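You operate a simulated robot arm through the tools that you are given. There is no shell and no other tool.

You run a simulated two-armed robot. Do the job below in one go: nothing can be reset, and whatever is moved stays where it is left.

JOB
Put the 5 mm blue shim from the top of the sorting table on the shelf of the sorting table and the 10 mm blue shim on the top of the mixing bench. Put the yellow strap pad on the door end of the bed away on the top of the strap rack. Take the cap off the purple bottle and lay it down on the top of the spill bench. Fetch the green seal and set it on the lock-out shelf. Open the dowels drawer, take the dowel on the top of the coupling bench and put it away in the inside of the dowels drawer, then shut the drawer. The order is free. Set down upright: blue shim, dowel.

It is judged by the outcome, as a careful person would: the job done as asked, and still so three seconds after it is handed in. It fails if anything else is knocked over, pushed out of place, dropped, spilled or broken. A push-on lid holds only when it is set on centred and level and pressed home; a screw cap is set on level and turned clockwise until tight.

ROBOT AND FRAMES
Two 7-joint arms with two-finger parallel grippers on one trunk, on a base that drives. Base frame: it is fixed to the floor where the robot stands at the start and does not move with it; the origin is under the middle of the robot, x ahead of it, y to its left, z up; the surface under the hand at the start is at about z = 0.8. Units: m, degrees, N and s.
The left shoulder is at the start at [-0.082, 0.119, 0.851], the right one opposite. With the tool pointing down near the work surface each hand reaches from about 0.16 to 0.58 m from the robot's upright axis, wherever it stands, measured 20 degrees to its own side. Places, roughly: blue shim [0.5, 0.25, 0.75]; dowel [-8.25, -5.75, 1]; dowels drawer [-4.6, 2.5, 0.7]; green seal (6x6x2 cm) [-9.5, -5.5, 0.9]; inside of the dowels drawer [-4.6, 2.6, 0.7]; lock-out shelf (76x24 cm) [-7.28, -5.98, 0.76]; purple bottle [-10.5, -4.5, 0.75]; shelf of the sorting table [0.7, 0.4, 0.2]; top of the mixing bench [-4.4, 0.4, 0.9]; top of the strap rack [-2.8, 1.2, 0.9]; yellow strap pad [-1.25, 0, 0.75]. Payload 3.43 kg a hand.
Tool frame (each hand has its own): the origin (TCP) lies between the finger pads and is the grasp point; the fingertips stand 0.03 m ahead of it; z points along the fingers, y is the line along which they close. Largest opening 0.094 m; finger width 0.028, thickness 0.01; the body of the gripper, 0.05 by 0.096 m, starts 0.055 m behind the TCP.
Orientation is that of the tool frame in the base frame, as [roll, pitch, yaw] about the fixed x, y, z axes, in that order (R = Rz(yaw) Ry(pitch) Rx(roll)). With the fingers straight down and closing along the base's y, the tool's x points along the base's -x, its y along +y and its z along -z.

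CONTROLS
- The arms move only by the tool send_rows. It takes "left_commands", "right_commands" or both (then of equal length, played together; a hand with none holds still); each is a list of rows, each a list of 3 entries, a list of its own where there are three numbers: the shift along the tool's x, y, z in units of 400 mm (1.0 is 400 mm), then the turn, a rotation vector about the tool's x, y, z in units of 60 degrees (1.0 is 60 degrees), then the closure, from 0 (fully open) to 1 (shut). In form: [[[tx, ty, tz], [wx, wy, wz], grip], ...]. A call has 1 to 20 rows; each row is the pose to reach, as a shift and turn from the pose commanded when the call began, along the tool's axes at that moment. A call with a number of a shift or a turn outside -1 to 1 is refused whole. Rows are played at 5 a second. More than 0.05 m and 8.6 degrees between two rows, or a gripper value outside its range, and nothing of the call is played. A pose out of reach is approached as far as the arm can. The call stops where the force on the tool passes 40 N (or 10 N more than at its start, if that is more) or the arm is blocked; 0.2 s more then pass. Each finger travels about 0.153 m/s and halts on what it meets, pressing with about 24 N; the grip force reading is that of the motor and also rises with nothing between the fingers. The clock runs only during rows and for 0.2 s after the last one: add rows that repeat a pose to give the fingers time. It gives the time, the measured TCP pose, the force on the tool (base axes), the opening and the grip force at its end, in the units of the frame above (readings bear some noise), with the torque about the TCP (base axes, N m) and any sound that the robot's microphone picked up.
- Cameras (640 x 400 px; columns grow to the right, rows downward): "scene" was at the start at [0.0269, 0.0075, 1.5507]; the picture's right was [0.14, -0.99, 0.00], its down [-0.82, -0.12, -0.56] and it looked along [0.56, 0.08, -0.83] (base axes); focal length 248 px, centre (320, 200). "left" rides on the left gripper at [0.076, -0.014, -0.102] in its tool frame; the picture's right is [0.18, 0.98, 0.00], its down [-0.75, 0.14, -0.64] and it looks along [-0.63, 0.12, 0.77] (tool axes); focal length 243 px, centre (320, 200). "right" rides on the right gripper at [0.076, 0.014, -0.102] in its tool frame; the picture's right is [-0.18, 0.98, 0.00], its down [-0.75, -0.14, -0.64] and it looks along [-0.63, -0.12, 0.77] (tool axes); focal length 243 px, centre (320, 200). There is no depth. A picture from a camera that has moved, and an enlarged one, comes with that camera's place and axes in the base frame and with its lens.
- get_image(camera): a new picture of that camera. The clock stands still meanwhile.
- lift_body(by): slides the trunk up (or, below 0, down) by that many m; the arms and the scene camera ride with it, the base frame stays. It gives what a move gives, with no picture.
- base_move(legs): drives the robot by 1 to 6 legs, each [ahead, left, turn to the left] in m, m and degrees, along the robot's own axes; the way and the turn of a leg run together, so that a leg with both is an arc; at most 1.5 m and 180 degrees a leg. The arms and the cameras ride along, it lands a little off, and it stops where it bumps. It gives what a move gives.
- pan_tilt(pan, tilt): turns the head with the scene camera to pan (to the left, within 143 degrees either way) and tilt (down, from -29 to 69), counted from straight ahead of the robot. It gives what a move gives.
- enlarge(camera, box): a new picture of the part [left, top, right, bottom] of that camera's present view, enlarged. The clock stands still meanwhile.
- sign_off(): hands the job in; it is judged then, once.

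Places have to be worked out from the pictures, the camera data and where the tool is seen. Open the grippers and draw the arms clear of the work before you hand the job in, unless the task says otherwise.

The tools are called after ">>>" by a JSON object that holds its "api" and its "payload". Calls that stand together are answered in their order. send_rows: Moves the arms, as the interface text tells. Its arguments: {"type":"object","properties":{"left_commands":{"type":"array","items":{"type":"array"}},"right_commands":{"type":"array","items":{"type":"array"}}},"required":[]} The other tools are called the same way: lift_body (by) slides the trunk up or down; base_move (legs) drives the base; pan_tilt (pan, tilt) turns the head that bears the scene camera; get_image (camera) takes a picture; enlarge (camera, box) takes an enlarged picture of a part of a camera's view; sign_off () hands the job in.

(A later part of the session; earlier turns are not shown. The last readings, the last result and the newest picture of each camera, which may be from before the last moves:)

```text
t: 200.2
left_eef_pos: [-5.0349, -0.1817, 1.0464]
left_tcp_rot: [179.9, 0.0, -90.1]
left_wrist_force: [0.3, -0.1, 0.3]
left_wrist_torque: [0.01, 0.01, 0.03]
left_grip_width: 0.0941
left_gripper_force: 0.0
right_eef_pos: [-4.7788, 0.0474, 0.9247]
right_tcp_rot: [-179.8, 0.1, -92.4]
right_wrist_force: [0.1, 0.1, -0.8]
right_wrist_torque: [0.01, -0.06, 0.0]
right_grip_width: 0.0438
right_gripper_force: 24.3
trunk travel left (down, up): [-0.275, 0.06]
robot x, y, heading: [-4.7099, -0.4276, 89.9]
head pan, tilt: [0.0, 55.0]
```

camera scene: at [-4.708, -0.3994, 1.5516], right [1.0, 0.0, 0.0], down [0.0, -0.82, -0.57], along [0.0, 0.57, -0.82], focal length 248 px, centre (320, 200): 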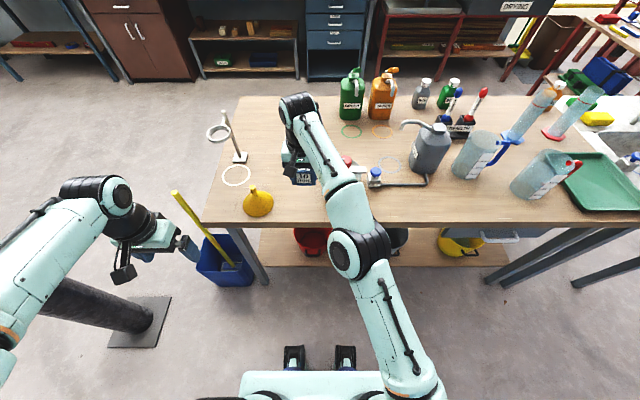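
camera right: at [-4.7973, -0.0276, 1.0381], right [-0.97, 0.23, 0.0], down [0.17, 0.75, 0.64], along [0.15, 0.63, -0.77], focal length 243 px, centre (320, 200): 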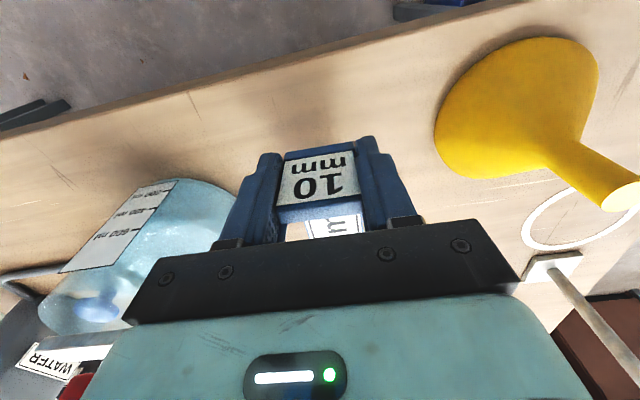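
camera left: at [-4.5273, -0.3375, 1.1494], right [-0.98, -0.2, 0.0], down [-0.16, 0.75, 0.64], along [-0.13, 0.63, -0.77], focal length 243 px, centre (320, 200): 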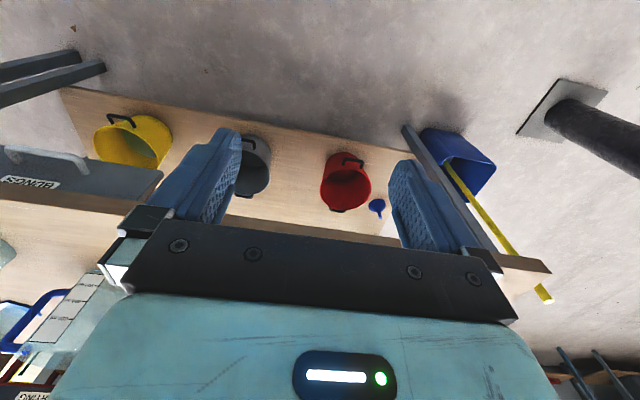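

>>> {"api": "send_rows", "payload": {"right_commands": [[[0, 0, 0.006], [0, 0, 0], 1], [[0, 0, 0.012], [0, 0, 0], 1], [[0, 0, 0.012], [0, 0, 0], 1]]}}

```text
t: 200.9
left_eef_pos: [-5.0361, -0.182, 1.0465]
left_tcp_rot: [180.0, 0.0, -90.1]
left_wrist_force: [-0.3, -0.2, 0.1]
left_wrist_torque: [-0.03, 0.01, 0.01]
left_grip_width: 0.0939
left_gripper_force: 0.0
right_eef_pos: [-4.7785, 0.0473, 0.9203]
right_tcp_rot: [-179.8, 0.2, -92.4]
right_wrist_force: [0.0, 0.4, -1.1]
right_wrist_torque: [-0.06, 0.0, 0.01]
right_grip_width: 0.0438
right_gripper_force: 23.8
trunk travel left (down, up): [-0.275, 0.06]
robot x, y, heading: [-4.7116, -0.4266, 90.0]
head pan, tilt: [0.0, 55.0]
```

Still no contact at 0.920, so I go on in 2 mm steps.

>>> {"api": "send_rows", "payload": {"right_commands": [[[0, 0, 0.006], [0, 0, 0], 1], [[0, 0, 0.012], [0, 0, 0], 1], [[0, 0, 0.018], [0, 0, 0], 1], [[0, 0, 0.018], [0, 0, 0], 1]]}}

>>> {"api": "get_image", "payload": {"camera": "right"}}

```text
t: 201.9
left_eef_pos: [-5.0364, -0.1812, 1.046]
left_tcp_rot: [-180.0, 0.0, -90.2]
left_wrist_force: [0.5, 0.1, -0.6]
left_wrist_torque: [0.0, -0.02, 0.0]
left_grip_width: 0.0943
left_gripper_force: 0.1
right_eef_pos: [-4.7793, 0.0481, 0.9134]
right_tcp_rot: [-179.8, 0.1, -92.4]
right_wrist_force: [0.3, -0.8, -1.5]
right_wrist_torque: [-0.04, 0.01, 0.05]
right_grip_width: 0.0438
right_gripper_force: 24.9
trunk travel left (down, up): [-0.275, 0.06]
robot x, y, heading: [-4.7083, -0.4222, 90.0]
head pan, tilt: [0.0, 55.0]
```

```text
taken
camera right: at [-4.7979, -0.0283, 1.0141], right [-0.97, 0.23, 0.0], down [0.17, 0.75, 0.64], along [0.15, 0.63, -0.77], focal length 243 px, centre (320, 200)
```

right: 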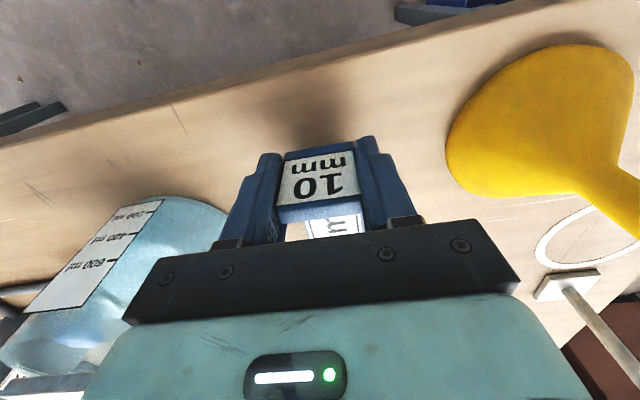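

The shadow shows it is still slightly above the bench. I continue down.

>>> {"api": "send_rows", "payload": {"right_commands": [[[0, 0, 0.008], [0, 0, 0], 1], [[0, 0, 0.016], [0, 0, 0], 1], [[0, 0, 0.024], [0, 0, 0], 1], [[0, 0, 0.03], [0, 0, 0], 1], [[0, 0, 0.03], [0, 0, 0], 1]]}}

```text
t: 203.2
left_eef_pos: [-5.037, -0.1817, 1.0483]
left_tcp_rot: [179.9, -0.1, -90.1]
left_wrist_force: [0.2, 0.5, 0.0]
left_wrist_torque: [0.02, 0.02, 0.01]
left_grip_width: 0.0941
left_gripper_force: 0.1
right_eef_pos: [-4.7798, 0.0499, 0.9009]
right_tcp_rot: [-179.8, 0.1, -92.4]
right_wrist_force: [0.6, -0.2, -0.4]
right_wrist_torque: [-0.05, 0.0, -0.02]
right_grip_width: 0.0437
right_gripper_force: 23.8
trunk travel left (down, up): [-0.275, 0.06]
robot x, y, heading: [-4.711, -0.425, 89.9]
head pan, tilt: [0.0, 55.0]
```

>>> {"api": "send_rows", "payload": {"right_commands": [[[0, 0, 0.008], [0, 0, 0], 1], [[0, 0, 0.016], [0, 0, 0], 1], [[0, 0, 0.024], [0, 0, 0], 1], [[0, 0, 0.03], [0, 0, 0], 1], [[0, 0, 0.03], [0, 0, 0], 1]]}}

>>> {"api": "get_image", "payload": {"camera": "right"}}

```text
t: 204.3
left_eef_pos: [-5.0368, -0.1836, 1.0485]
left_tcp_rot: [180.0, 0.2, -90.1]
left_wrist_force: [0.4, 0.1, 0.3]
left_wrist_torque: [0.0, -0.03, -0.01]
left_grip_width: 0.0941
left_gripper_force: 0.0
right_eef_pos: [-4.78, 0.0474, 0.8903]
right_tcp_rot: [-180.0, 0.3, -92.4]
right_wrist_force: [2.3, 0.2, 25.2]
right_wrist_torque: [-0.09, 0.43, 0.29]
right_grip_width: 0.0437
right_gripper_force: 24.1
trunk travel left (down, up): [-0.275, 0.06]
robot x, y, heading: [-4.7077, -0.428, 89.9]
head pan, tilt: [0.0, 55.0]
```

```text
taken
camera right: at [-4.7975, -0.0288, 0.9914], right [-0.97, 0.22, 0.0], down [0.17, 0.74, 0.65], along [0.15, 0.63, -0.76], focal length 243 px, centre (320, 200)
```

right: 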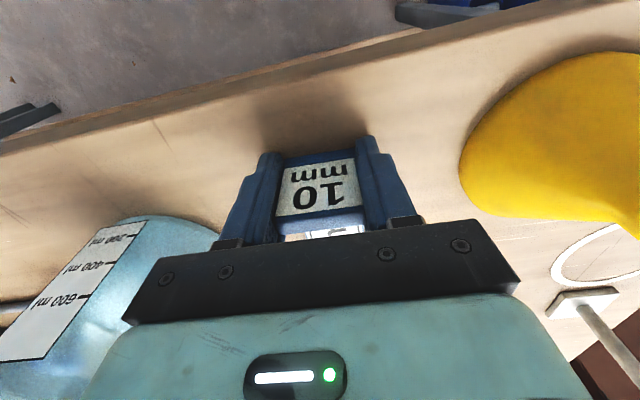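

Contact with 25 N, but the shim seems to have rotated a little in the grip. I look at it from the head camera before letting go.

>>> {"api": "enlarge", "payload": {"camera": "scene", "box": [230, 90, 390, 230]}}

>>> {"api": "enlarge", "payload": {"camera": "left", "box": [0, 0, 640, 400]}}

```text
2.86 times, centred on (310, 160) of scene
camera zoom: at [-4.7074, -0.4009, 1.5517], right [1.0, 0.0, 0.0], down [0.0, -0.82, -0.57], along [0.0, 0.57, -0.82], focal length 708 px, centre (349, 314)
```

zoom: 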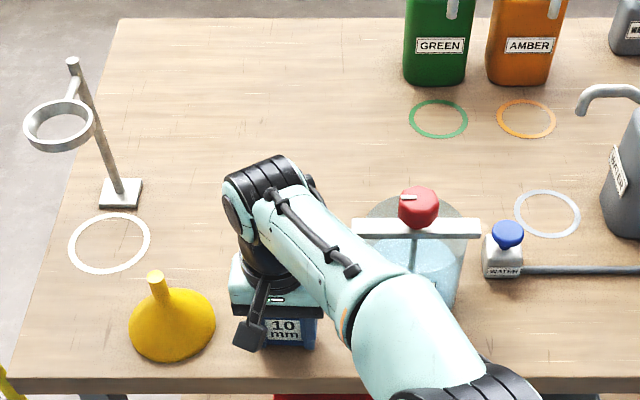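

```text
1.00 times, centred on (320, 200) of left (not enlarged: the box is as wide or as high as the picture)
camera zoom: at [-5.0229, -0.2607, 1.1499], right [-0.98, -0.18, 0.0], down [-0.14, 0.75, 0.64], along [-0.12, 0.63, -0.77], focal length 243 px, centre (320, 200)
```

zoom: 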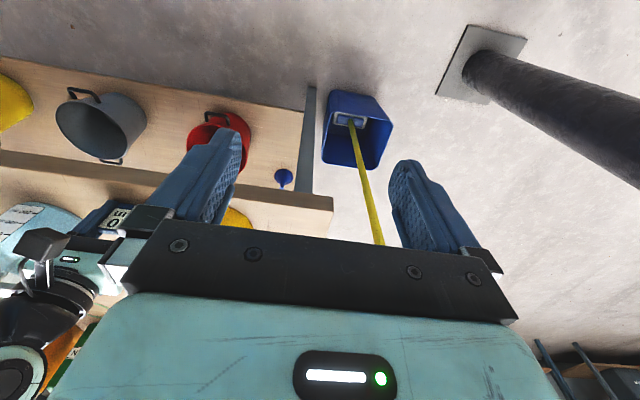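

>>> {"api": "enlarge", "payload": {"camera": "right", "box": [220, 110, 430, 250]}}

```text
2.86 times, centred on (325, 180) of right
camera zoom: at [-4.7975, -0.0288, 0.9914], right [-0.97, 0.22, 0.0], down [0.17, 0.74, 0.65], along [0.15, 0.63, -0.76], focal length 693 px, centre (306, 257)
```

zoom: 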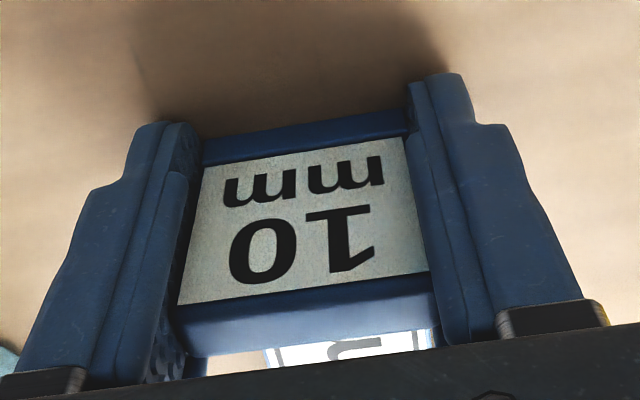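

The shim has slid slightly up in the fingers, so it is resting on the bench with the fingertips right at the surface. I ease off 2 mm, open a little, and rise straight up.

>>> {"api": "send_rows", "payload": {"right_commands": [[[0, 0, -0.006], [0, 0, 0], 1], [[0, 0, -0.006], [0, 0, 0], 0.5], [[0, 0, -0.006], [0, 0, 0], 0.4], [[0, 0, -0.006], [0, 0, 0], 0.35], [[0, 0, -0.04], [0, 0, 0], 0.35], [[0, 0, -0.12], [0, 0, 0], 0.35], [[0, 0, -0.22], [0, 0, 0], 0.35], [[0, 0, -0.3], [0, 0, 0], 0.35], [[0, 0, -0.3], [0, 0, 0], 0.35]]}}

>>> {"api": "get_image", "payload": {"camera": "right"}}

```text
t: 206.3
left_eef_pos: [-5.0358, -0.1814, 1.0469]
left_tcp_rot: [-179.9, 0.0, -90.1]
left_wrist_force: [1.7, 0.2, 0.3]
left_wrist_torque: [0.02, 0.04, 0.01]
left_grip_width: 0.0942
left_gripper_force: 0.1
right_eef_pos: [-4.7799, 0.0464, 1.0072]
right_tcp_rot: [-179.8, 0.2, -92.5]
right_wrist_force: [0.4, 0.2, 0.8]
right_wrist_torque: [0.04, 0.01, 0.03]
right_grip_width: 0.0609
right_gripper_force: 0.1
trunk travel left (down, up): [-0.275, 0.06]
robot x, y, heading: [-4.7059, -0.423, 89.9]
head pan, tilt: [0.0, 55.0]
```

```text
taken
camera right: at [-4.7992, -0.0292, 1.1093], right [-0.97, 0.22, 0.0], down [0.17, 0.75, 0.64], along [0.15, 0.63, -0.77], focal length 243 px, centre (320, 200)
```

right: 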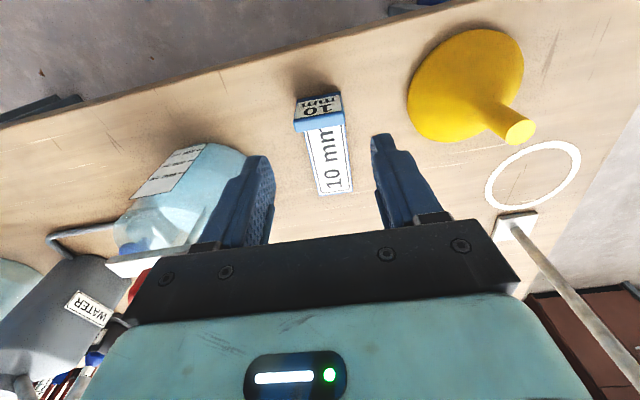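

The 10 mm shim stands upright on the mixing bench. I draw the right hand back and leave the bench, heading for the far corner.

>>> {"api": "send_rows", "payload": {"right_commands": [[[0, 0, -0.05], [0, 0, 0], 0.3], [[0.1, 0, -0.05], [0, 0, 0], 0.3], [[0.2, 0, -0.05], [0, 0, 0], 0.2], [[0.3, 0, -0.05], [0, 0, 0], 0.1], [[0.4, 0, -0.05], [0, 0, 0], 0.0], [[0.46, 0, -0.05], [0, 0, 0], 0], [[0.46, -0.1, -0.05], [0, 0, 0], 0], [[0.46, -0.2, -0.05], [0, 0, 0], 0], [[0.46, -0.3, -0.05], [0, 0, 0], 0], [[0.46, -0.3, -0.05], [0, 0, 0], 0]]}}

>>> {"api": "enlarge", "payload": {"camera": "scene", "box": [210, 80, 400, 240]}}

>>> {"api": "base_move", "payload": {"legs": [[-0.45, 0, 0]]}}

>>> {"api": "pan_tilt", "payload": {"pan": 0, "tilt": 15}}

>>> {"api": "enlarge", "payload": {"camera": "scene", "box": [150, 80, 470, 280]}}

>>> {"api": "pan_tilt", "payload": {"pan": 120, "tilt": 10}}

>>> {"api": "get_image", "payload": {"camera": "scene"}}

```text
t: 208.6
left_eef_pos: [-5.038, -0.1808, 1.0458]
left_tcp_rot: [180.0, 0.0, -90.1]
left_wrist_force: [0.0, -0.7, 0.4]
left_wrist_torque: [-0.03, 0.0, 0.03]
left_grip_width: 0.094
left_gripper_force: 0.1
right_eef_pos: [-4.6682, -0.1398, 1.0317]
right_tcp_rot: [-179.8, 0.2, -92.4]
right_wrist_force: [0.2, 0.5, -0.3]
right_wrist_torque: [0.03, -0.01, -0.01]
right_grip_width: 0.0941
right_gripper_force: 0.0
right hand out of reach, approached as far as the arm can: row 1
trunk travel left (down, up): [-0.275, 0.06]
robot x, y, heading: [-4.7097, -0.4235, 89.9]
head pan, tilt: [0.0, 55.0]
```

```text
2.50 times, centred on (305, 160) of scene
camera zoom: at [-4.709, -0.3987, 1.5516], right [1.0, 0.0, 0.0], down [0.0, -0.82, -0.57], along [0.0, 0.57, -0.82], focal length 620 px, centre (358, 300)
```

zoom: 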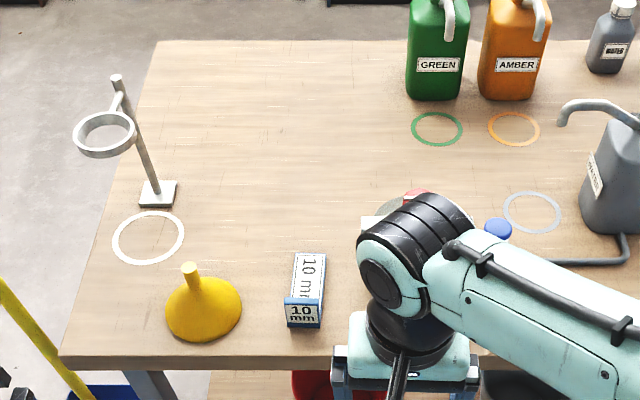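

```text
t: 211.2
left_eef_pos: [-5.037, -0.6213, 1.046]
left_tcp_rot: [179.9, 0.0, -89.9]
left_wrist_force: [0.4, 0.7, -0.5]
left_wrist_torque: [0.01, -0.02, 0.01]
left_grip_width: 0.0939
left_gripper_force: 0.0
right_eef_pos: [-4.6687, -0.5771, 1.0309]
right_tcp_rot: [-179.8, 0.1, -92.2]
right_wrist_force: [-0.5, -0.6, 0.4]
right_wrist_torque: [0.03, 0.01, -0.02]
right_grip_width: 0.0941
right_gripper_force: 0.0
trunk travel left (down, up): [-0.275, 0.06]
robot x, y, heading: [-4.7069, -0.8639, 89.9]
head pan, tilt: [0.0, 55.0]
```

```text
t: 212.3
left_eef_pos: [-5.0371, -0.6213, 1.0463]
left_tcp_rot: [180.0, -0.1, -89.9]
left_wrist_force: [-1.0, 0.3, 0.7]
left_wrist_torque: [0.0, 0.01, -0.03]
left_grip_width: 0.0938
left_gripper_force: 0.1
right_eef_pos: [-4.6698, -0.5779, 1.0302]
right_tcp_rot: [-179.8, 0.1, -92.2]
right_wrist_force: [-0.4, 0.4, 0.4]
right_wrist_torque: [-0.02, -0.01, -0.01]
right_grip_width: 0.0938
right_gripper_force: 0.0
trunk travel left (down, up): [-0.275, 0.06]
robot x, y, heading: [-4.7065, -0.8604, 90.1]
head pan, tilt: [0.0, 15.0]
```

```text
2.00 times, centred on (310, 180) of scene
camera zoom: at [-4.7083, -0.8161, 1.6118], right [1.0, 0.0, 0.0], down [0.0, -0.26, -0.97], along [0.0, 0.97, -0.26], focal length 496 px, centre (340, 240)
```

zoom: 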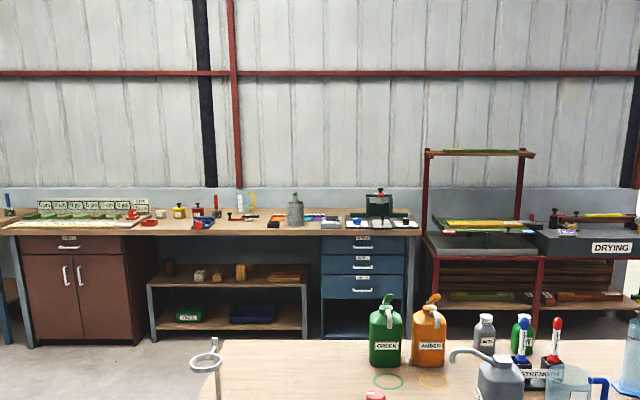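

```text
t: 214.3
left_eef_pos: [-5.0371, -0.6219, 1.0461]
left_tcp_rot: [180.0, -0.1, -89.9]
left_wrist_force: [0.0, -0.4, 0.3]
left_wrist_torque: [-0.05, -0.03, 0.01]
left_grip_width: 0.0939
left_gripper_force: 0.1
right_eef_pos: [-4.6687, -0.5773, 1.0313]
right_tcp_rot: [-179.8, 0.1, -92.1]
right_wrist_force: [0.0, 0.2, -0.4]
right_wrist_torque: [0.0, 0.0, 0.01]
right_grip_width: 0.0942
right_gripper_force: 0.0
trunk travel left (down, up): [-0.275, 0.06]
robot x, y, heading: [-4.7072, -0.8644, 90.1]
head pan, tilt: [120.0, 10.0]
```

```text
taken
camera scene: at [-4.7886, -0.9561, 1.62], right [-0.5, 0.87, 0.0], down [0.15, 0.09, -0.98], along [-0.85, -0.49, -0.17], focal length 248 px, centre (320, 200)
```

scene: 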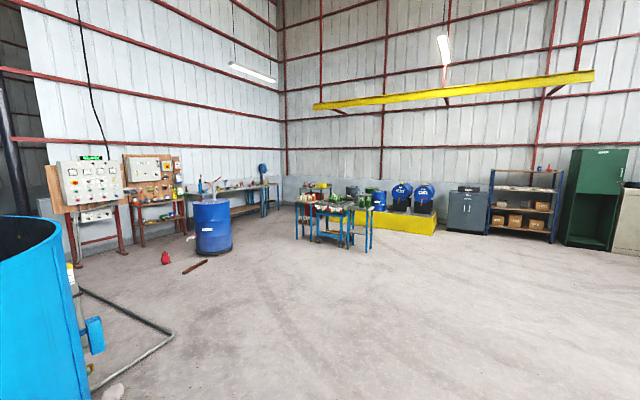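

I enlarge the far corner to find the coupling bench, lock-out shelf, seal and purple bottle.

>>> {"api": "enlarge", "payload": {"camera": "scene", "box": [40, 140, 290, 300]}}

>>> {"api": "enlarge", "payload": {"camera": "scene", "box": [270, 160, 460, 280]}}

```text
2.50 times, centred on (165, 220) of scene
camera zoom: at [-4.7886, -0.9561, 1.62], right [-0.5, 0.87, 0.0], down [0.15, 0.09, -0.98], along [-0.85, -0.49, -0.17], focal length 620 px, centre (708, 150)
```

zoom: 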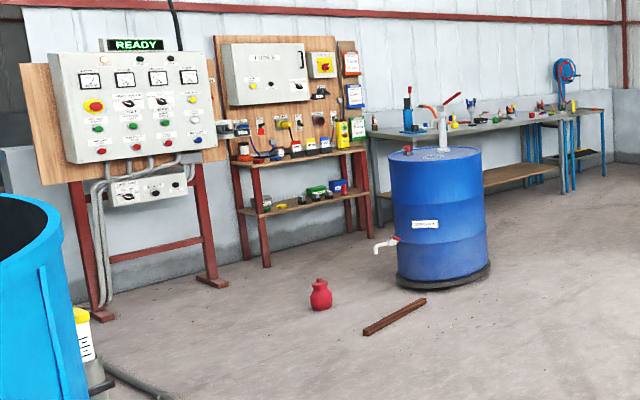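

```text
3.33 times, centred on (365, 220) of scene
camera zoom: at [-4.7886, -0.9561, 1.62], right [-0.5, 0.87, 0.0], down [0.15, 0.09, -0.98], along [-0.85, -0.49, -0.17], focal length 826 px, centre (170, 133)
```

zoom: 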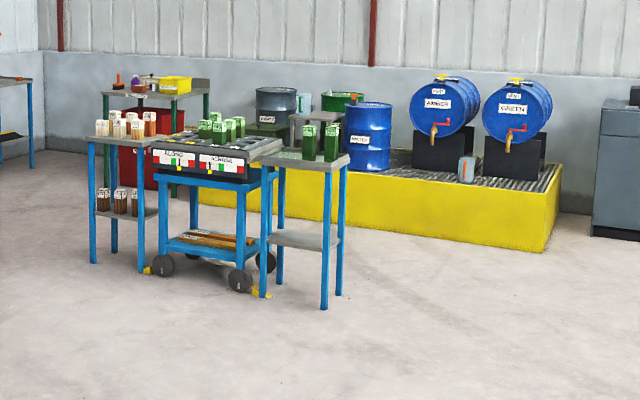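

The red board's shelf at about (-7.3,-6.0) is the lock-out shelf, the grey wall bench beside it the coupling bench, and the corner table with the purple bottle the spill bench. I drive across the open floor toward (-7.9,-3.7).

>>> {"api": "base_move", "payload": {"legs": [[-0.2, 0, 0], [0, 0, 131.6], [1.4, 0, 0], [1.4, 0, 0], [1.2, 0, 0]]}}

>>> {"api": "pan_tilt", "payload": {"pan": 30, "tilt": 15}}

>>> {"api": "get_image", "payload": {"camera": "scene"}}

>>> {"api": "pan_tilt", "payload": {"pan": -20, "tilt": 15}}

>>> {"api": "get_image", "payload": {"camera": "scene"}}

```text
t: 225.1
left_eef_pos: [-5.1245, -1.9111, 1.0474]
left_tcp_rot: [179.9, -0.2, 47.4]
left_wrist_force: [-1.4, -0.7, 0.5]
left_wrist_torque: [0.05, -0.05, 0.0]
left_grip_width: 0.0938
left_gripper_force: 0.0
right_eef_pos: [-5.4254, -1.6916, 1.0303]
right_tcp_rot: [-179.9, 0.0, 45.2]
right_wrist_force: [0.2, -1.4, -0.7]
right_wrist_torque: [0.0, -0.08, 0.01]
right_grip_width: 0.0941
right_gripper_force: 0.0
trunk travel left (down, up): [-0.275, 0.06]
robot x, y, heading: [-5.1998, -1.5105, -132.6]
head pan, tilt: [120.0, 10.0]
stopped in leg 3: the robot was blocked; the commanded pose is now the measured one
```

```text
t: 226.7
left_eef_pos: [-5.1194, -1.9083, 1.047]
left_tcp_rot: [180.0, 0.0, 47.5]
left_wrist_force: [-0.1, 0.3, 0.4]
left_wrist_torque: [0.03, 0.04, 0.0]
left_grip_width: 0.0938
left_gripper_force: 0.0
right_eef_pos: [-5.4207, -1.6898, 1.0318]
right_tcp_rot: [-179.8, 0.1, 45.2]
right_wrist_force: [0.6, 0.4, 0.4]
right_wrist_torque: [0.01, -0.02, 0.01]
right_grip_width: 0.0939
right_gripper_force: 0.0
trunk travel left (down, up): [-0.275, 0.06]
robot x, y, heading: [-5.2, -1.5056, -132.4]
head pan, tilt: [30.0, 15.0]
```

```text
taken
camera scene: at [-5.1892, -1.5694, 1.6118], right [-0.98, 0.22, 0.0], down [0.06, 0.25, -0.97], along [-0.21, -0.94, -0.26], focal length 248 px, centre (320, 200)
```

scene: 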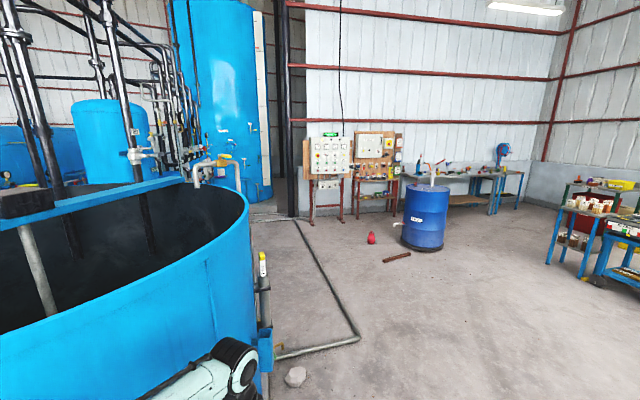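

```text
t: 227.9
left_eef_pos: [-5.1219, -1.9078, 1.0471]
left_tcp_rot: [-179.9, 0.1, 47.5]
left_wrist_force: [-0.7, -0.6, 0.8]
left_wrist_torque: [-0.05, 0.01, 0.01]
left_grip_width: 0.0939
left_gripper_force: 0.0
right_eef_pos: [-5.4205, -1.6902, 1.031]
right_tcp_rot: [-179.9, 0.1, 45.1]
right_wrist_force: [0.3, 0.4, 0.8]
right_wrist_torque: [-0.01, -0.02, 0.02]
right_grip_width: 0.0941
right_gripper_force: 0.0
trunk travel left (down, up): [-0.275, 0.06]
robot x, y, heading: [-5.1994, -1.5098, -132.3]
head pan, tilt: [-20.0, 15.0]
```

```text
taken
camera scene: at [-5.2518, -1.5214, 1.6118], right [-0.46, 0.89, 0.0], down [0.23, 0.12, -0.97], along [-0.86, -0.45, -0.26], focal length 248 px, centre (320, 200)
```

scene: 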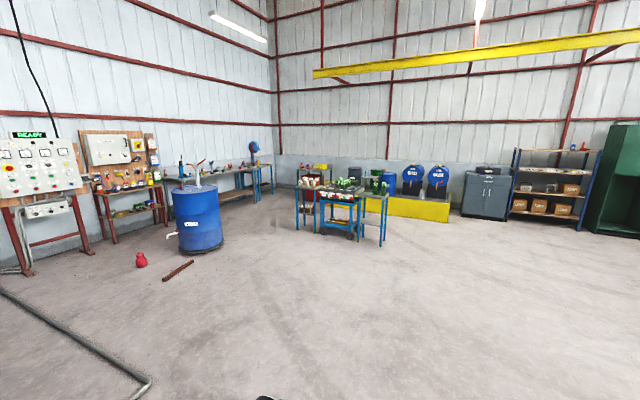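

The left arm or base came too close to the blue tank and the drive was blocked. I check the tank side before sliding away to the right.

>>> {"api": "pan_tilt", "payload": {"pan": 60, "tilt": 50}}

>>> {"api": "get_image", "payload": {"camera": "scene"}}

```text
t: 229.4
left_eef_pos: [-5.1209, -1.9076, 1.0485]
left_tcp_rot: [-180.0, 0.2, 47.5]
left_wrist_force: [0.4, -0.8, 0.4]
left_wrist_torque: [-0.01, 0.03, 0.0]
left_grip_width: 0.0937
left_gripper_force: 0.1
right_eef_pos: [-5.4209, -1.6894, 1.0325]
right_tcp_rot: [-179.7, 0.1, 45.2]
right_wrist_force: [0.5, 0.1, 0.0]
right_wrist_torque: [0.0, 0.0, 0.02]
right_grip_width: 0.0942
right_gripper_force: 0.0
trunk travel left (down, up): [-0.275, 0.06]
robot x, y, heading: [-5.197, -1.5062, -132.8]
head pan, tilt: [60.0, 50.0]
```

```text
taken
camera scene: at [-5.146, -1.5517, 1.5581], right [-0.95, -0.3, 0.0], down [-0.23, 0.73, -0.64], along [0.19, -0.61, -0.77], focal length 248 px, centre (320, 200)
```

scene: 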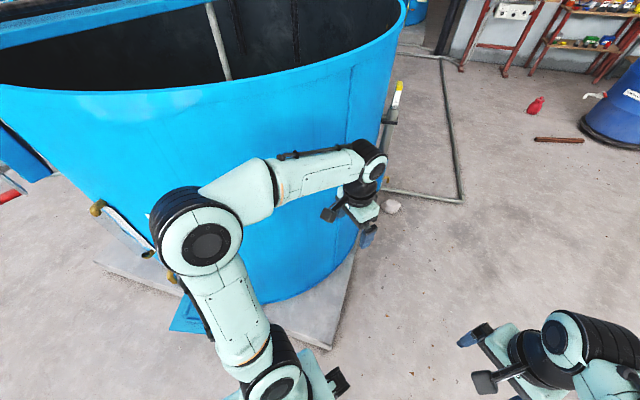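

Only the elbow touched the fixed tank. I slide right 0.5 m and continue forward along heading -132°.

>>> {"api": "base_move", "payload": {"legs": [[0, -0.5, 0], [1.2, 0, 0], [1.2, 0, 0], [1.0, 0, 0]]}}

>>> {"api": "pan_tilt", "payload": {"pan": 45, "tilt": 20}}

>>> {"api": "get_image", "payload": {"camera": "scene"}}

>>> {"api": "pan_tilt", "payload": {"pan": -15, "tilt": 20}}

>>> {"api": "get_image", "payload": {"camera": "scene"}}

```text
t: 250.7
left_eef_pos: [-7.7776, -4.1287, 1.048]
left_tcp_rot: [-179.9, 0.1, 48.1]
left_wrist_force: [0.8, 1.1, -0.2]
left_wrist_torque: [0.02, -0.01, 0.01]
left_grip_width: 0.0938
left_gripper_force: 0.1
right_eef_pos: [-8.0806, -3.914, 1.0301]
right_tcp_rot: [-179.8, 0.1, 45.7]
right_wrist_force: [0.6, 0.0, -0.2]
right_wrist_torque: [-0.01, 0.0, -0.01]
right_grip_width: 0.0941
right_gripper_force: 0.1
trunk travel left (down, up): [-0.275, 0.06]
robot x, y, heading: [-7.8592, -3.7334, -131.8]
head pan, tilt: [60.0, 50.0]
```

```text
t: 251.6
left_eef_pos: [-7.7768, -4.1301, 1.0473]
left_tcp_rot: [179.9, 0.0, 48.0]
left_wrist_force: [1.0, 0.5, -0.2]
left_wrist_torque: [0.02, 0.0, 0.01]
left_grip_width: 0.0939
left_gripper_force: 0.0
right_eef_pos: [-8.0795, -3.9146, 1.0322]
right_tcp_rot: [-179.8, 0.1, 45.7]
right_wrist_force: [-0.3, 0.3, 0.1]
right_wrist_torque: [-0.01, -0.01, 0.01]
right_grip_width: 0.0939
right_gripper_force: 0.0
trunk travel left (down, up): [-0.275, 0.06]
robot x, y, heading: [-7.857, -3.7307, -131.9]
head pan, tilt: [45.0, 20.0]
```

```text
taken
camera scene: at [-7.825, -3.7933, 1.6036], right [-1.0, -0.05, 0.0], down [-0.02, 0.34, -0.94], along [0.05, -0.94, -0.34], focal length 248 px, centre (320, 200)
```

scene: 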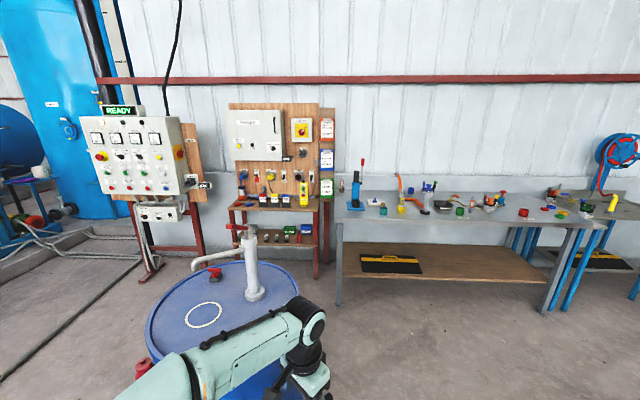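

```text
t: 252.9
left_eef_pos: [-7.7774, -4.1296, 1.0474]
left_tcp_rot: [-180.0, 0.2, 48.1]
left_wrist_force: [-1.3, 0.6, 0.1]
left_wrist_torque: [0.0, 0.02, -0.01]
left_grip_width: 0.0941
left_gripper_force: 0.1
right_eef_pos: [-8.0795, -3.9147, 1.0311]
right_tcp_rot: [-179.8, 0.1, 45.7]
right_wrist_force: [0.3, 0.0, 0.8]
right_wrist_torque: [-0.01, 0.0, 0.0]
right_grip_width: 0.094
right_gripper_force: 0.1
trunk travel left (down, up): [-0.275, 0.06]
robot x, y, heading: [-7.8575, -3.7278, -132.1]
head pan, tilt: [-15.0, 20.0]
```

```text
taken
camera scene: at [-7.908, -3.7511, 1.6037], right [-0.54, 0.84, 0.0], down [0.29, 0.19, -0.94], along [-0.79, -0.51, -0.34], focal length 248 px, centre (320, 200)
```

scene: 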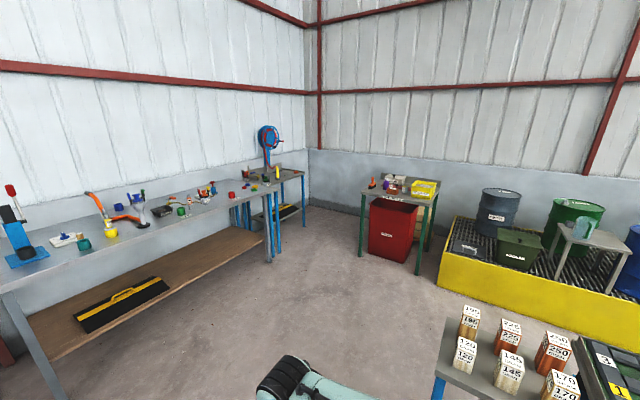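

I have the coupling bench (front y≈-5.37, x -7.87..-9.56), the recessed lock-out shelf, and the drum at about (-7.4,-4.5). I enlarge to find the dowel and the green seal.

>>> {"api": "enlarge", "payload": {"camera": "scene", "box": [0, 160, 160, 260]}}

>>> {"api": "enlarge", "payload": {"camera": "scene", "box": [140, 120, 320, 240]}}

>>> {"api": "enlarge", "payload": {"camera": "scene", "box": [340, 160, 460, 240]}}

>>> {"api": "pan_tilt", "payload": {"pan": 35, "tilt": 20}}

>>> {"api": "enlarge", "payload": {"camera": "scene", "box": [240, 140, 420, 260]}}

>>> {"api": "enlarge", "payload": {"camera": "scene", "box": [400, 120, 600, 250]}}

```text
4.00 times, centred on (80, 210) of scene
camera zoom: at [-7.908, -3.7511, 1.6037], right [-0.54, 0.84, 0.0], down [0.29, 0.19, -0.94], along [-0.79, -0.51, -0.34], focal length 992 px, centre (1280, 160)
```

zoom: 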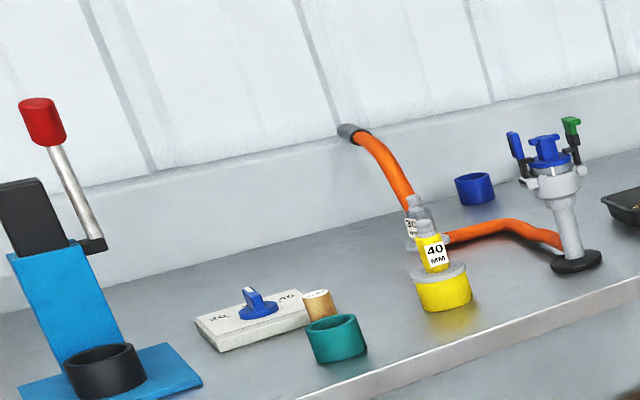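

```text
3.33 times, centred on (230, 180) of scene
camera zoom: at [-7.908, -3.7511, 1.6037], right [-0.54, 0.84, 0.0], down [0.29, 0.19, -0.94], along [-0.79, -0.51, -0.34], focal length 826 px, centre (620, 267)
```

zoom: 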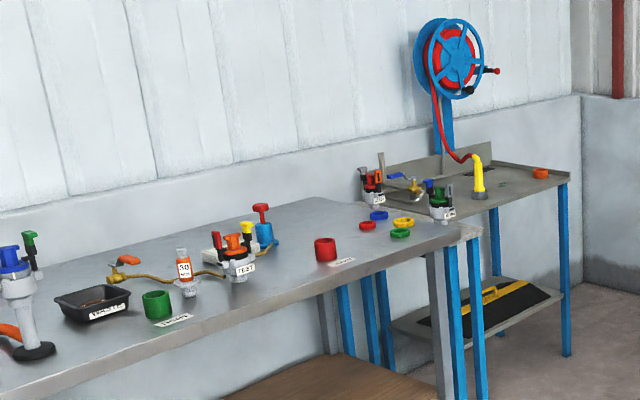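

```text
5.00 times, centred on (400, 200) of scene
camera zoom: at [-7.908, -3.7511, 1.6037], right [-0.54, 0.84, 0.0], down [0.29, 0.19, -0.94], along [-0.79, -0.51, -0.34], focal length 1240 px, centre (-80, 200)
```

zoom: 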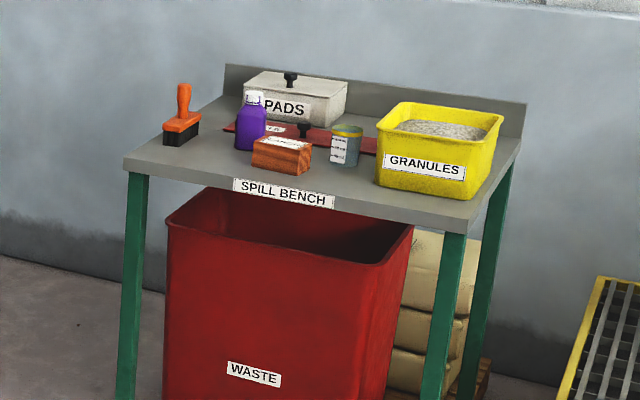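

```text
t: 254.1
left_eef_pos: [-7.777, -4.1297, 1.0481]
left_tcp_rot: [180.0, 0.1, 47.9]
left_wrist_force: [-0.3, -0.4, 0.0]
left_wrist_torque: [-0.02, -0.01, 0.01]
left_grip_width: 0.0941
left_gripper_force: 0.0
right_eef_pos: [-8.0807, -3.9147, 1.0323]
right_tcp_rot: [-179.7, 0.0, 45.7]
right_wrist_force: [0.5, -0.1, 0.1]
right_wrist_torque: [0.0, -0.01, 0.01]
right_grip_width: 0.0941
right_gripper_force: 0.0
trunk travel left (down, up): [-0.275, 0.06]
robot x, y, heading: [-7.8608, -3.7361, -131.9]
head pan, tilt: [35.0, 20.0]
```

```text
3.33 times, centred on (330, 200) of scene
camera zoom: at [-7.8414, -3.7927, 1.6037], right [-0.99, 0.12, 0.0], down [0.04, 0.34, -0.94], along [-0.12, -0.93, -0.34], focal length 826 px, centre (287, 200)
```

zoom: 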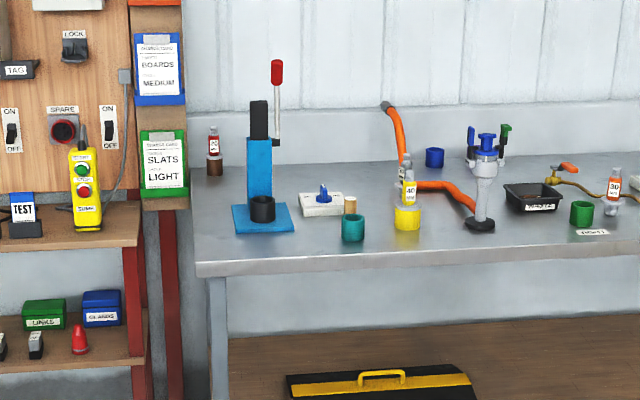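

```text
3.08 times, centred on (500, 185) of scene
camera zoom: at [-7.8414, -3.7927, 1.6037], right [-0.99, 0.12, 0.0], down [0.04, 0.34, -0.94], along [-0.12, -0.93, -0.34], focal length 763 px, centre (-234, 246)
```

zoom: 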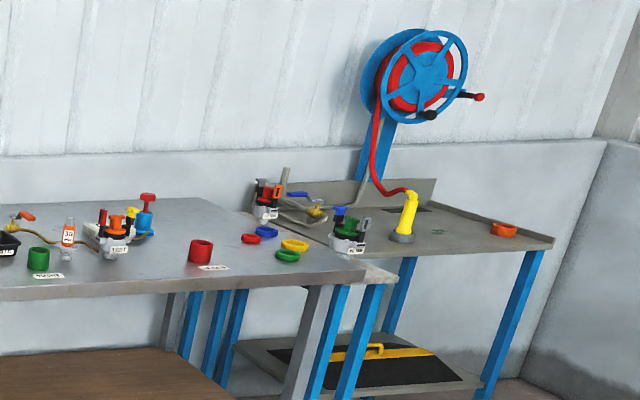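

The dowel is the small wooden peg at about (-8.22,-5.58), behind the teal ring. The green seal is the green ring at about (-9.48,-5.53), and the purple bottle stands on the spill bench. I do the bottle first with both hands free, turning to face -x clear of the drum and driving toward the spill bench.

>>> {"api": "base_move", "payload": {"legs": [[0, -0.12, 0], [0, 0, -48], [0.35, 0.75, 0], [1.25, 0, 0]]}}

>>> {"api": "pan_tilt", "payload": {"pan": 5, "tilt": 35}}

>>> {"api": "get_image", "payload": {"camera": "scene"}}

```text
t: 270.4
left_eef_pos: [-9.7295, -4.8282, 1.0477]
left_tcp_rot: [-180.0, 0.1, 4.4]
left_wrist_force: [0.2, -0.4, -0.4]
left_wrist_torque: [-0.03, 0.0, 0.03]
left_grip_width: 0.094
left_gripper_force: 0.1
right_eef_pos: [-9.7989, -4.4634, 1.0319]
right_tcp_rot: [-179.9, 0.1, 2.1]
right_wrist_force: [0.6, 0.0, 0.4]
right_wrist_torque: [-0.02, 0.02, 0.0]
right_grip_width: 0.094
right_gripper_force: 0.1
trunk travel left (down, up): [-0.275, 0.06]
robot x, y, heading: [-9.5132, -4.4809, -175.6]
head pan, tilt: [35.0, 20.0]
```

```text
t: 271.4
left_eef_pos: [-9.7281, -4.8286, 1.0454]
left_tcp_rot: [179.9, 0.0, 4.3]
left_wrist_force: [-0.7, 0.3, 0.0]
left_wrist_torque: [-0.01, -0.03, 0.02]
left_grip_width: 0.0939
left_gripper_force: 0.1
right_eef_pos: [-9.7994, -4.4633, 1.0319]
right_tcp_rot: [-179.8, 0.0, 2.0]
right_wrist_force: [0.1, 0.3, -0.9]
right_wrist_torque: [-0.02, -0.02, 0.01]
right_grip_width: 0.094
right_gripper_force: 0.1
trunk travel left (down, up): [-0.275, 0.06]
robot x, y, heading: [-9.512, -4.4818, -175.6]
head pan, tilt: [5.0, 35.0]
```

```text
taken
camera scene: at [-9.5554, -4.4959, 1.5799], right [-0.16, 0.99, 0.0], down [0.57, 0.09, -0.82], along [-0.81, -0.13, -0.57], focal length 248 px, centre (320, 200)
```

scene: 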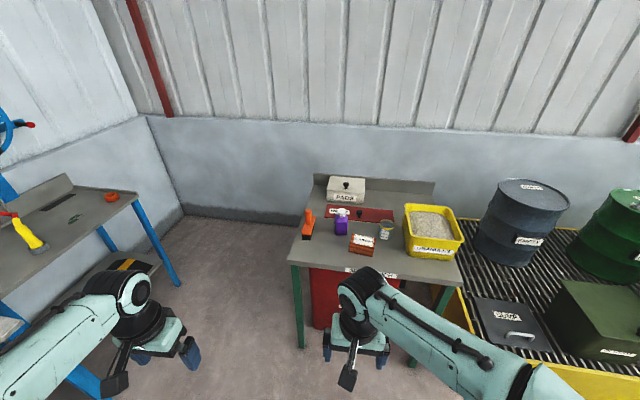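

>>> {"api": "enlarge", "payload": {"camera": "scene", "box": [270, 160, 470, 285]}}

>>> {"api": "enlarge", "payload": {"camera": "right", "box": [0, 0, 640, 400]}}

```text
3.20 times, centred on (370, 222) of scene
camera zoom: at [-9.5554, -4.4959, 1.5799], right [-0.16, 0.99, 0.0], down [0.57, 0.09, -0.82], along [-0.81, -0.13, -0.57], focal length 793 px, centre (160, 128)
```

zoom: 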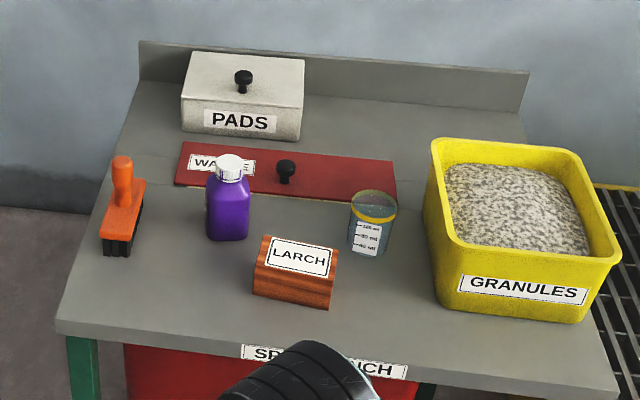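

```text
1.00 times, centred on (320, 200) of right (not enlarged: the box is as wide or as high as the picture)
camera zoom: at [-9.7226, -4.4753, 1.1334], right [-0.15, -0.99, 0.0], down [-0.76, 0.11, 0.64], along [-0.64, 0.1, -0.76], focal length 243 px, centre (320, 200)
```

zoom: 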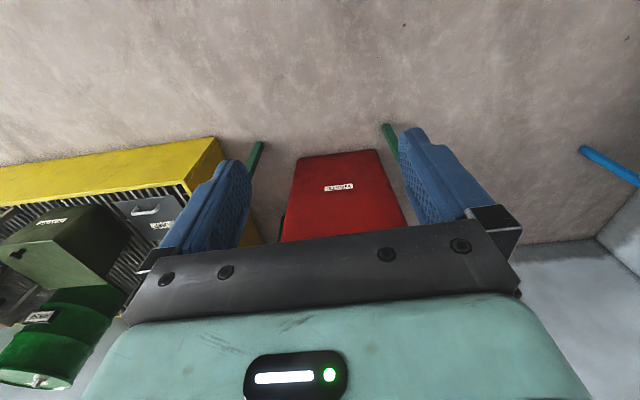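

The bench top is at z≈0.81, with the bottle at about (-10.39,-4.53). Its white cap, about 4.4 cm wide, sits between z≈0.91 and 0.95. I straighten up and move in so the bottle is 0.47 m ahead.

>>> {"api": "base_move", "payload": {"legs": [[0, 0, -4.4], [0.4, 0.05, 0]]}}

>>> {"api": "pan_tilt", "payload": {"pan": 0, "tilt": 55}}

>>> {"api": "get_image", "payload": {"camera": "scene"}}

>>> {"api": "get_image", "payload": {"camera": "right"}}

```text
t: 274.4
left_eef_pos: [-10.1586, -4.8601, 1.0477]
left_tcp_rot: [179.9, 0.1, -0.1]
left_wrist_force: [-0.5, 0.0, -0.3]
left_wrist_torque: [0.0, 0.01, 0.0]
left_grip_width: 0.094
left_gripper_force: 0.1
right_eef_pos: [-10.2003, -4.4909, 1.0312]
right_tcp_rot: [-179.9, 0.1, -2.4]
right_wrist_force: [-0.3, -1.2, -0.5]
right_wrist_torque: [0.01, 0.0, 0.03]
right_grip_width: 0.0939
right_gripper_force: 0.1
trunk travel left (down, up): [-0.275, 0.06]
robot x, y, heading: [-9.917, -4.5295, 179.8]
head pan, tilt: [5.0, 35.0]
```

```text
t: 275.2
left_eef_pos: [-10.1586, -4.8606, 1.0481]
left_tcp_rot: [-179.9, 0.1, -0.1]
left_wrist_force: [0.6, 0.5, 0.3]
left_wrist_torque: [-0.01, -0.03, -0.01]
left_grip_width: 0.0941
left_gripper_force: 0.1
right_eef_pos: [-10.2006, -4.4913, 1.0326]
right_tcp_rot: [-179.8, 0.1, -2.3]
right_wrist_force: [0.3, 0.0, 0.1]
right_wrist_torque: [-0.02, 0.01, -0.03]
right_grip_width: 0.0939
right_gripper_force: 0.0
trunk travel left (down, up): [-0.275, 0.06]
robot x, y, heading: [-9.9121, -4.5295, 179.9]
head pan, tilt: [0.0, 55.0]
```

```text
taken
camera scene: at [-9.9442, -4.5345, 1.5516], right [0.0, 1.0, 0.0], down [0.82, 0.0, -0.57], along [-0.57, 0.0, -0.82], focal length 248 px, centre (320, 200)
```

scene: 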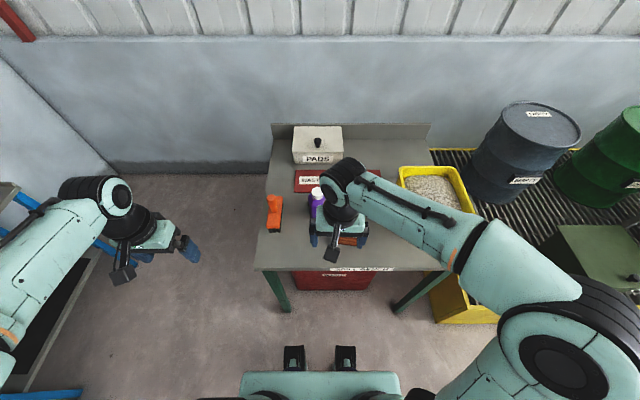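

```text
taken
camera right: at [-10.1251, -4.5087, 1.1335], right [-0.22, -0.97, 0.0], down [-0.75, 0.17, 0.64], along [-0.63, 0.15, -0.76], focal length 243 px, centre (320, 200)
```

right: 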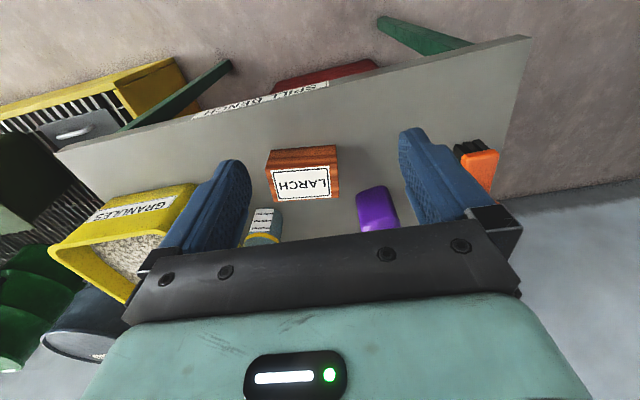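

The bottle is at (-10.395,-4.54), with the LARCH block close to its right front, so the left hand should come from the front-left at a 45° tilt. I first shift the right hand aside, then bring the left hand to a pre-grasp pose.

>>> {"api": "send_rows", "payload": {"right_commands": [[[0.05, -0.1, -0.05], [0, 0, 0], 0], [[0.1, -0.2, -0.1], [0, 0, 0], 0], [[0.15, -0.3, -0.1], [0, 0, 0], 0], [[0.15, -0.4, -0.1], [0, 0, 0], 0], [[0.15, -0.5, -0.1], [0, 0, 0], 0], [[0.15, -0.5, -0.1], [0, 0, 0], 0]]}}

>>> {"api": "send_rows", "payload": {"left_commands": [[[-0.046, -0.08, 0.01], [0.018, -0.082, 0.044], 0.1], [[-0.092, -0.16, 0.03], [0.036, -0.164, 0.088], 0.1], [[-0.138, -0.24, 0.05], [0.0545, -0.246, 0.132], 0.1], [[-0.184, -0.32, 0.08], [0.0727, -0.328, 0.1755], 0.1], [[-0.23, -0.4, 0.11], [0.091, -0.41, 0.2194], 0.1], [[-0.276, -0.48, 0.14], [0.109, -0.492, 0.263], 0.1], [[-0.322, -0.56, 0.18], [0.127, -0.574, 0.307], 0.1], [[-0.368, -0.64, 0.22], [0.145, -0.656, 0.351], 0.1], [[-0.415, -0.719, 0.27], [0.1635, -0.738, 0.395], 0.1], [[-0.415, -0.719, 0.27], [0.1635, -0.738, 0.395], 0.1]]}}

>>> {"api": "get_image", "payload": {"camera": "left"}}

>>> {"api": "get_image", "payload": {"camera": "scene"}}

```text
t: 276.6
left_eef_pos: [-10.1592, -4.8607, 1.0476]
left_tcp_rot: [-179.9, 0.2, -0.1]
left_wrist_force: [0.2, 0.5, 0.1]
left_wrist_torque: [0.01, -0.01, 0.0]
left_grip_width: 0.0938
left_gripper_force: 0.0
right_eef_pos: [-10.1313, -4.2931, 1.072]
right_tcp_rot: [-179.8, 0.1, -2.3]
right_wrist_force: [-0.6, -0.5, -0.4]
right_wrist_torque: [0.01, 0.0, -0.01]
right_grip_width: 0.0939
right_gripper_force: 0.1
trunk travel left (down, up): [-0.275, 0.06]
robot x, y, heading: [-9.918, -4.5318, 179.8]
head pan, tilt: [0.0, 55.0]
```

```text
t: 278.8
left_eef_pos: [-10.3226, -4.5764, 0.9402]
left_tcp_rot: [-179.9, 45.1, -25.1]
left_wrist_force: [0.2, -0.2, -0.2]
left_wrist_torque: [-0.02, 0.01, 0.02]
left_grip_width: 0.0846
left_gripper_force: 0.1
right_eef_pos: [-10.1311, -4.295, 1.072]
right_tcp_rot: [-179.9, 0.2, -2.3]
right_wrist_force: [0.2, -0.7, 0.0]
right_wrist_torque: [-0.01, 0.02, -0.01]
right_grip_width: 0.094
right_gripper_force: 0.0
trunk travel left (down, up): [-0.275, 0.06]
robot x, y, heading: [-9.9146, -4.5299, 180.0]
head pan, tilt: [0.0, 55.0]
```

```text
taken
camera left: at [-10.2036, -4.6181, 0.9585], right [-0.3, -0.94, -0.13], down [-0.13, -0.1, 0.99], along [-0.94, 0.31, -0.09], focal length 243 px, centre (320, 200)
```

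left: 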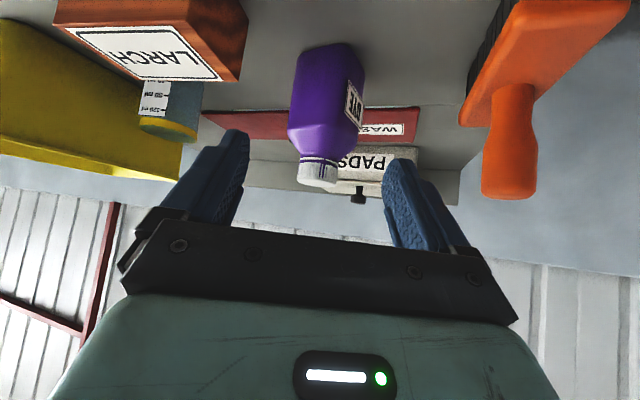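

```text
taken
camera scene: at [-9.9438, -4.5347, 1.5516], right [0.0, 1.0, 0.0], down [0.82, 0.0, -0.57], along [-0.57, 0.0, -0.82], focal length 248 px, centre (320, 200)
```

scene: 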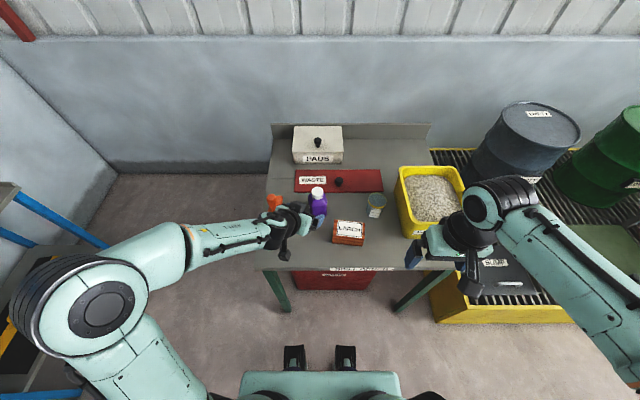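

>>> {"api": "enlarge", "payload": {"camera": "left", "box": [230, 30, 420, 230]}}

>>> {"api": "enlarge", "payload": {"camera": "scene", "box": [240, 150, 400, 270]}}

```text
2.00 times, centred on (325, 130) of left
camera zoom: at [-10.2036, -4.6181, 0.9585], right [-0.3, -0.94, -0.13], down [-0.13, -0.1, 0.99], along [-0.94, 0.31, -0.09], focal length 485 px, centre (310, 340)
```

zoom: 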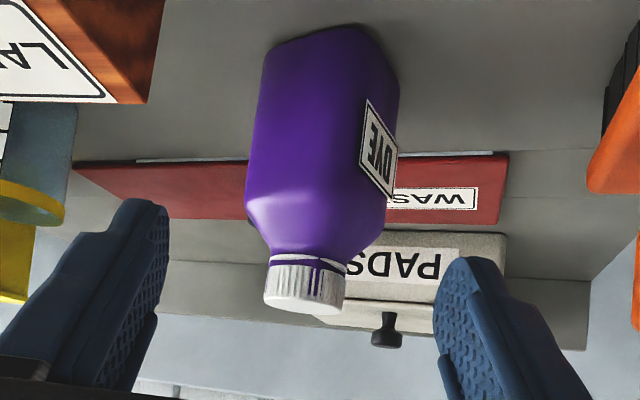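

```text
3.33 times, centred on (320, 210) of scene
camera zoom: at [-9.9438, -4.5347, 1.5516], right [0.0, 1.0, 0.0], down [0.82, 0.0, -0.57], along [-0.57, 0.0, -0.82], focal length 826 px, centre (320, 167)
```

zoom: 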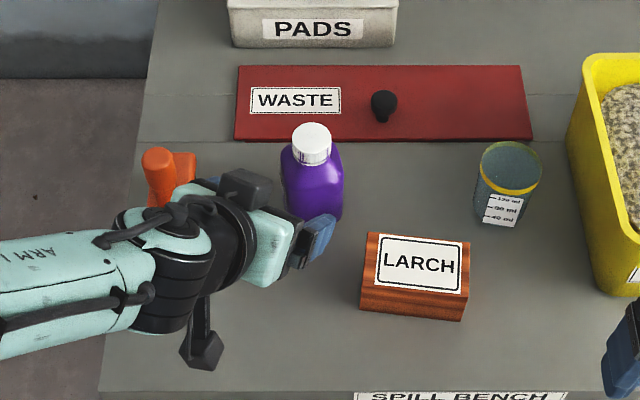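

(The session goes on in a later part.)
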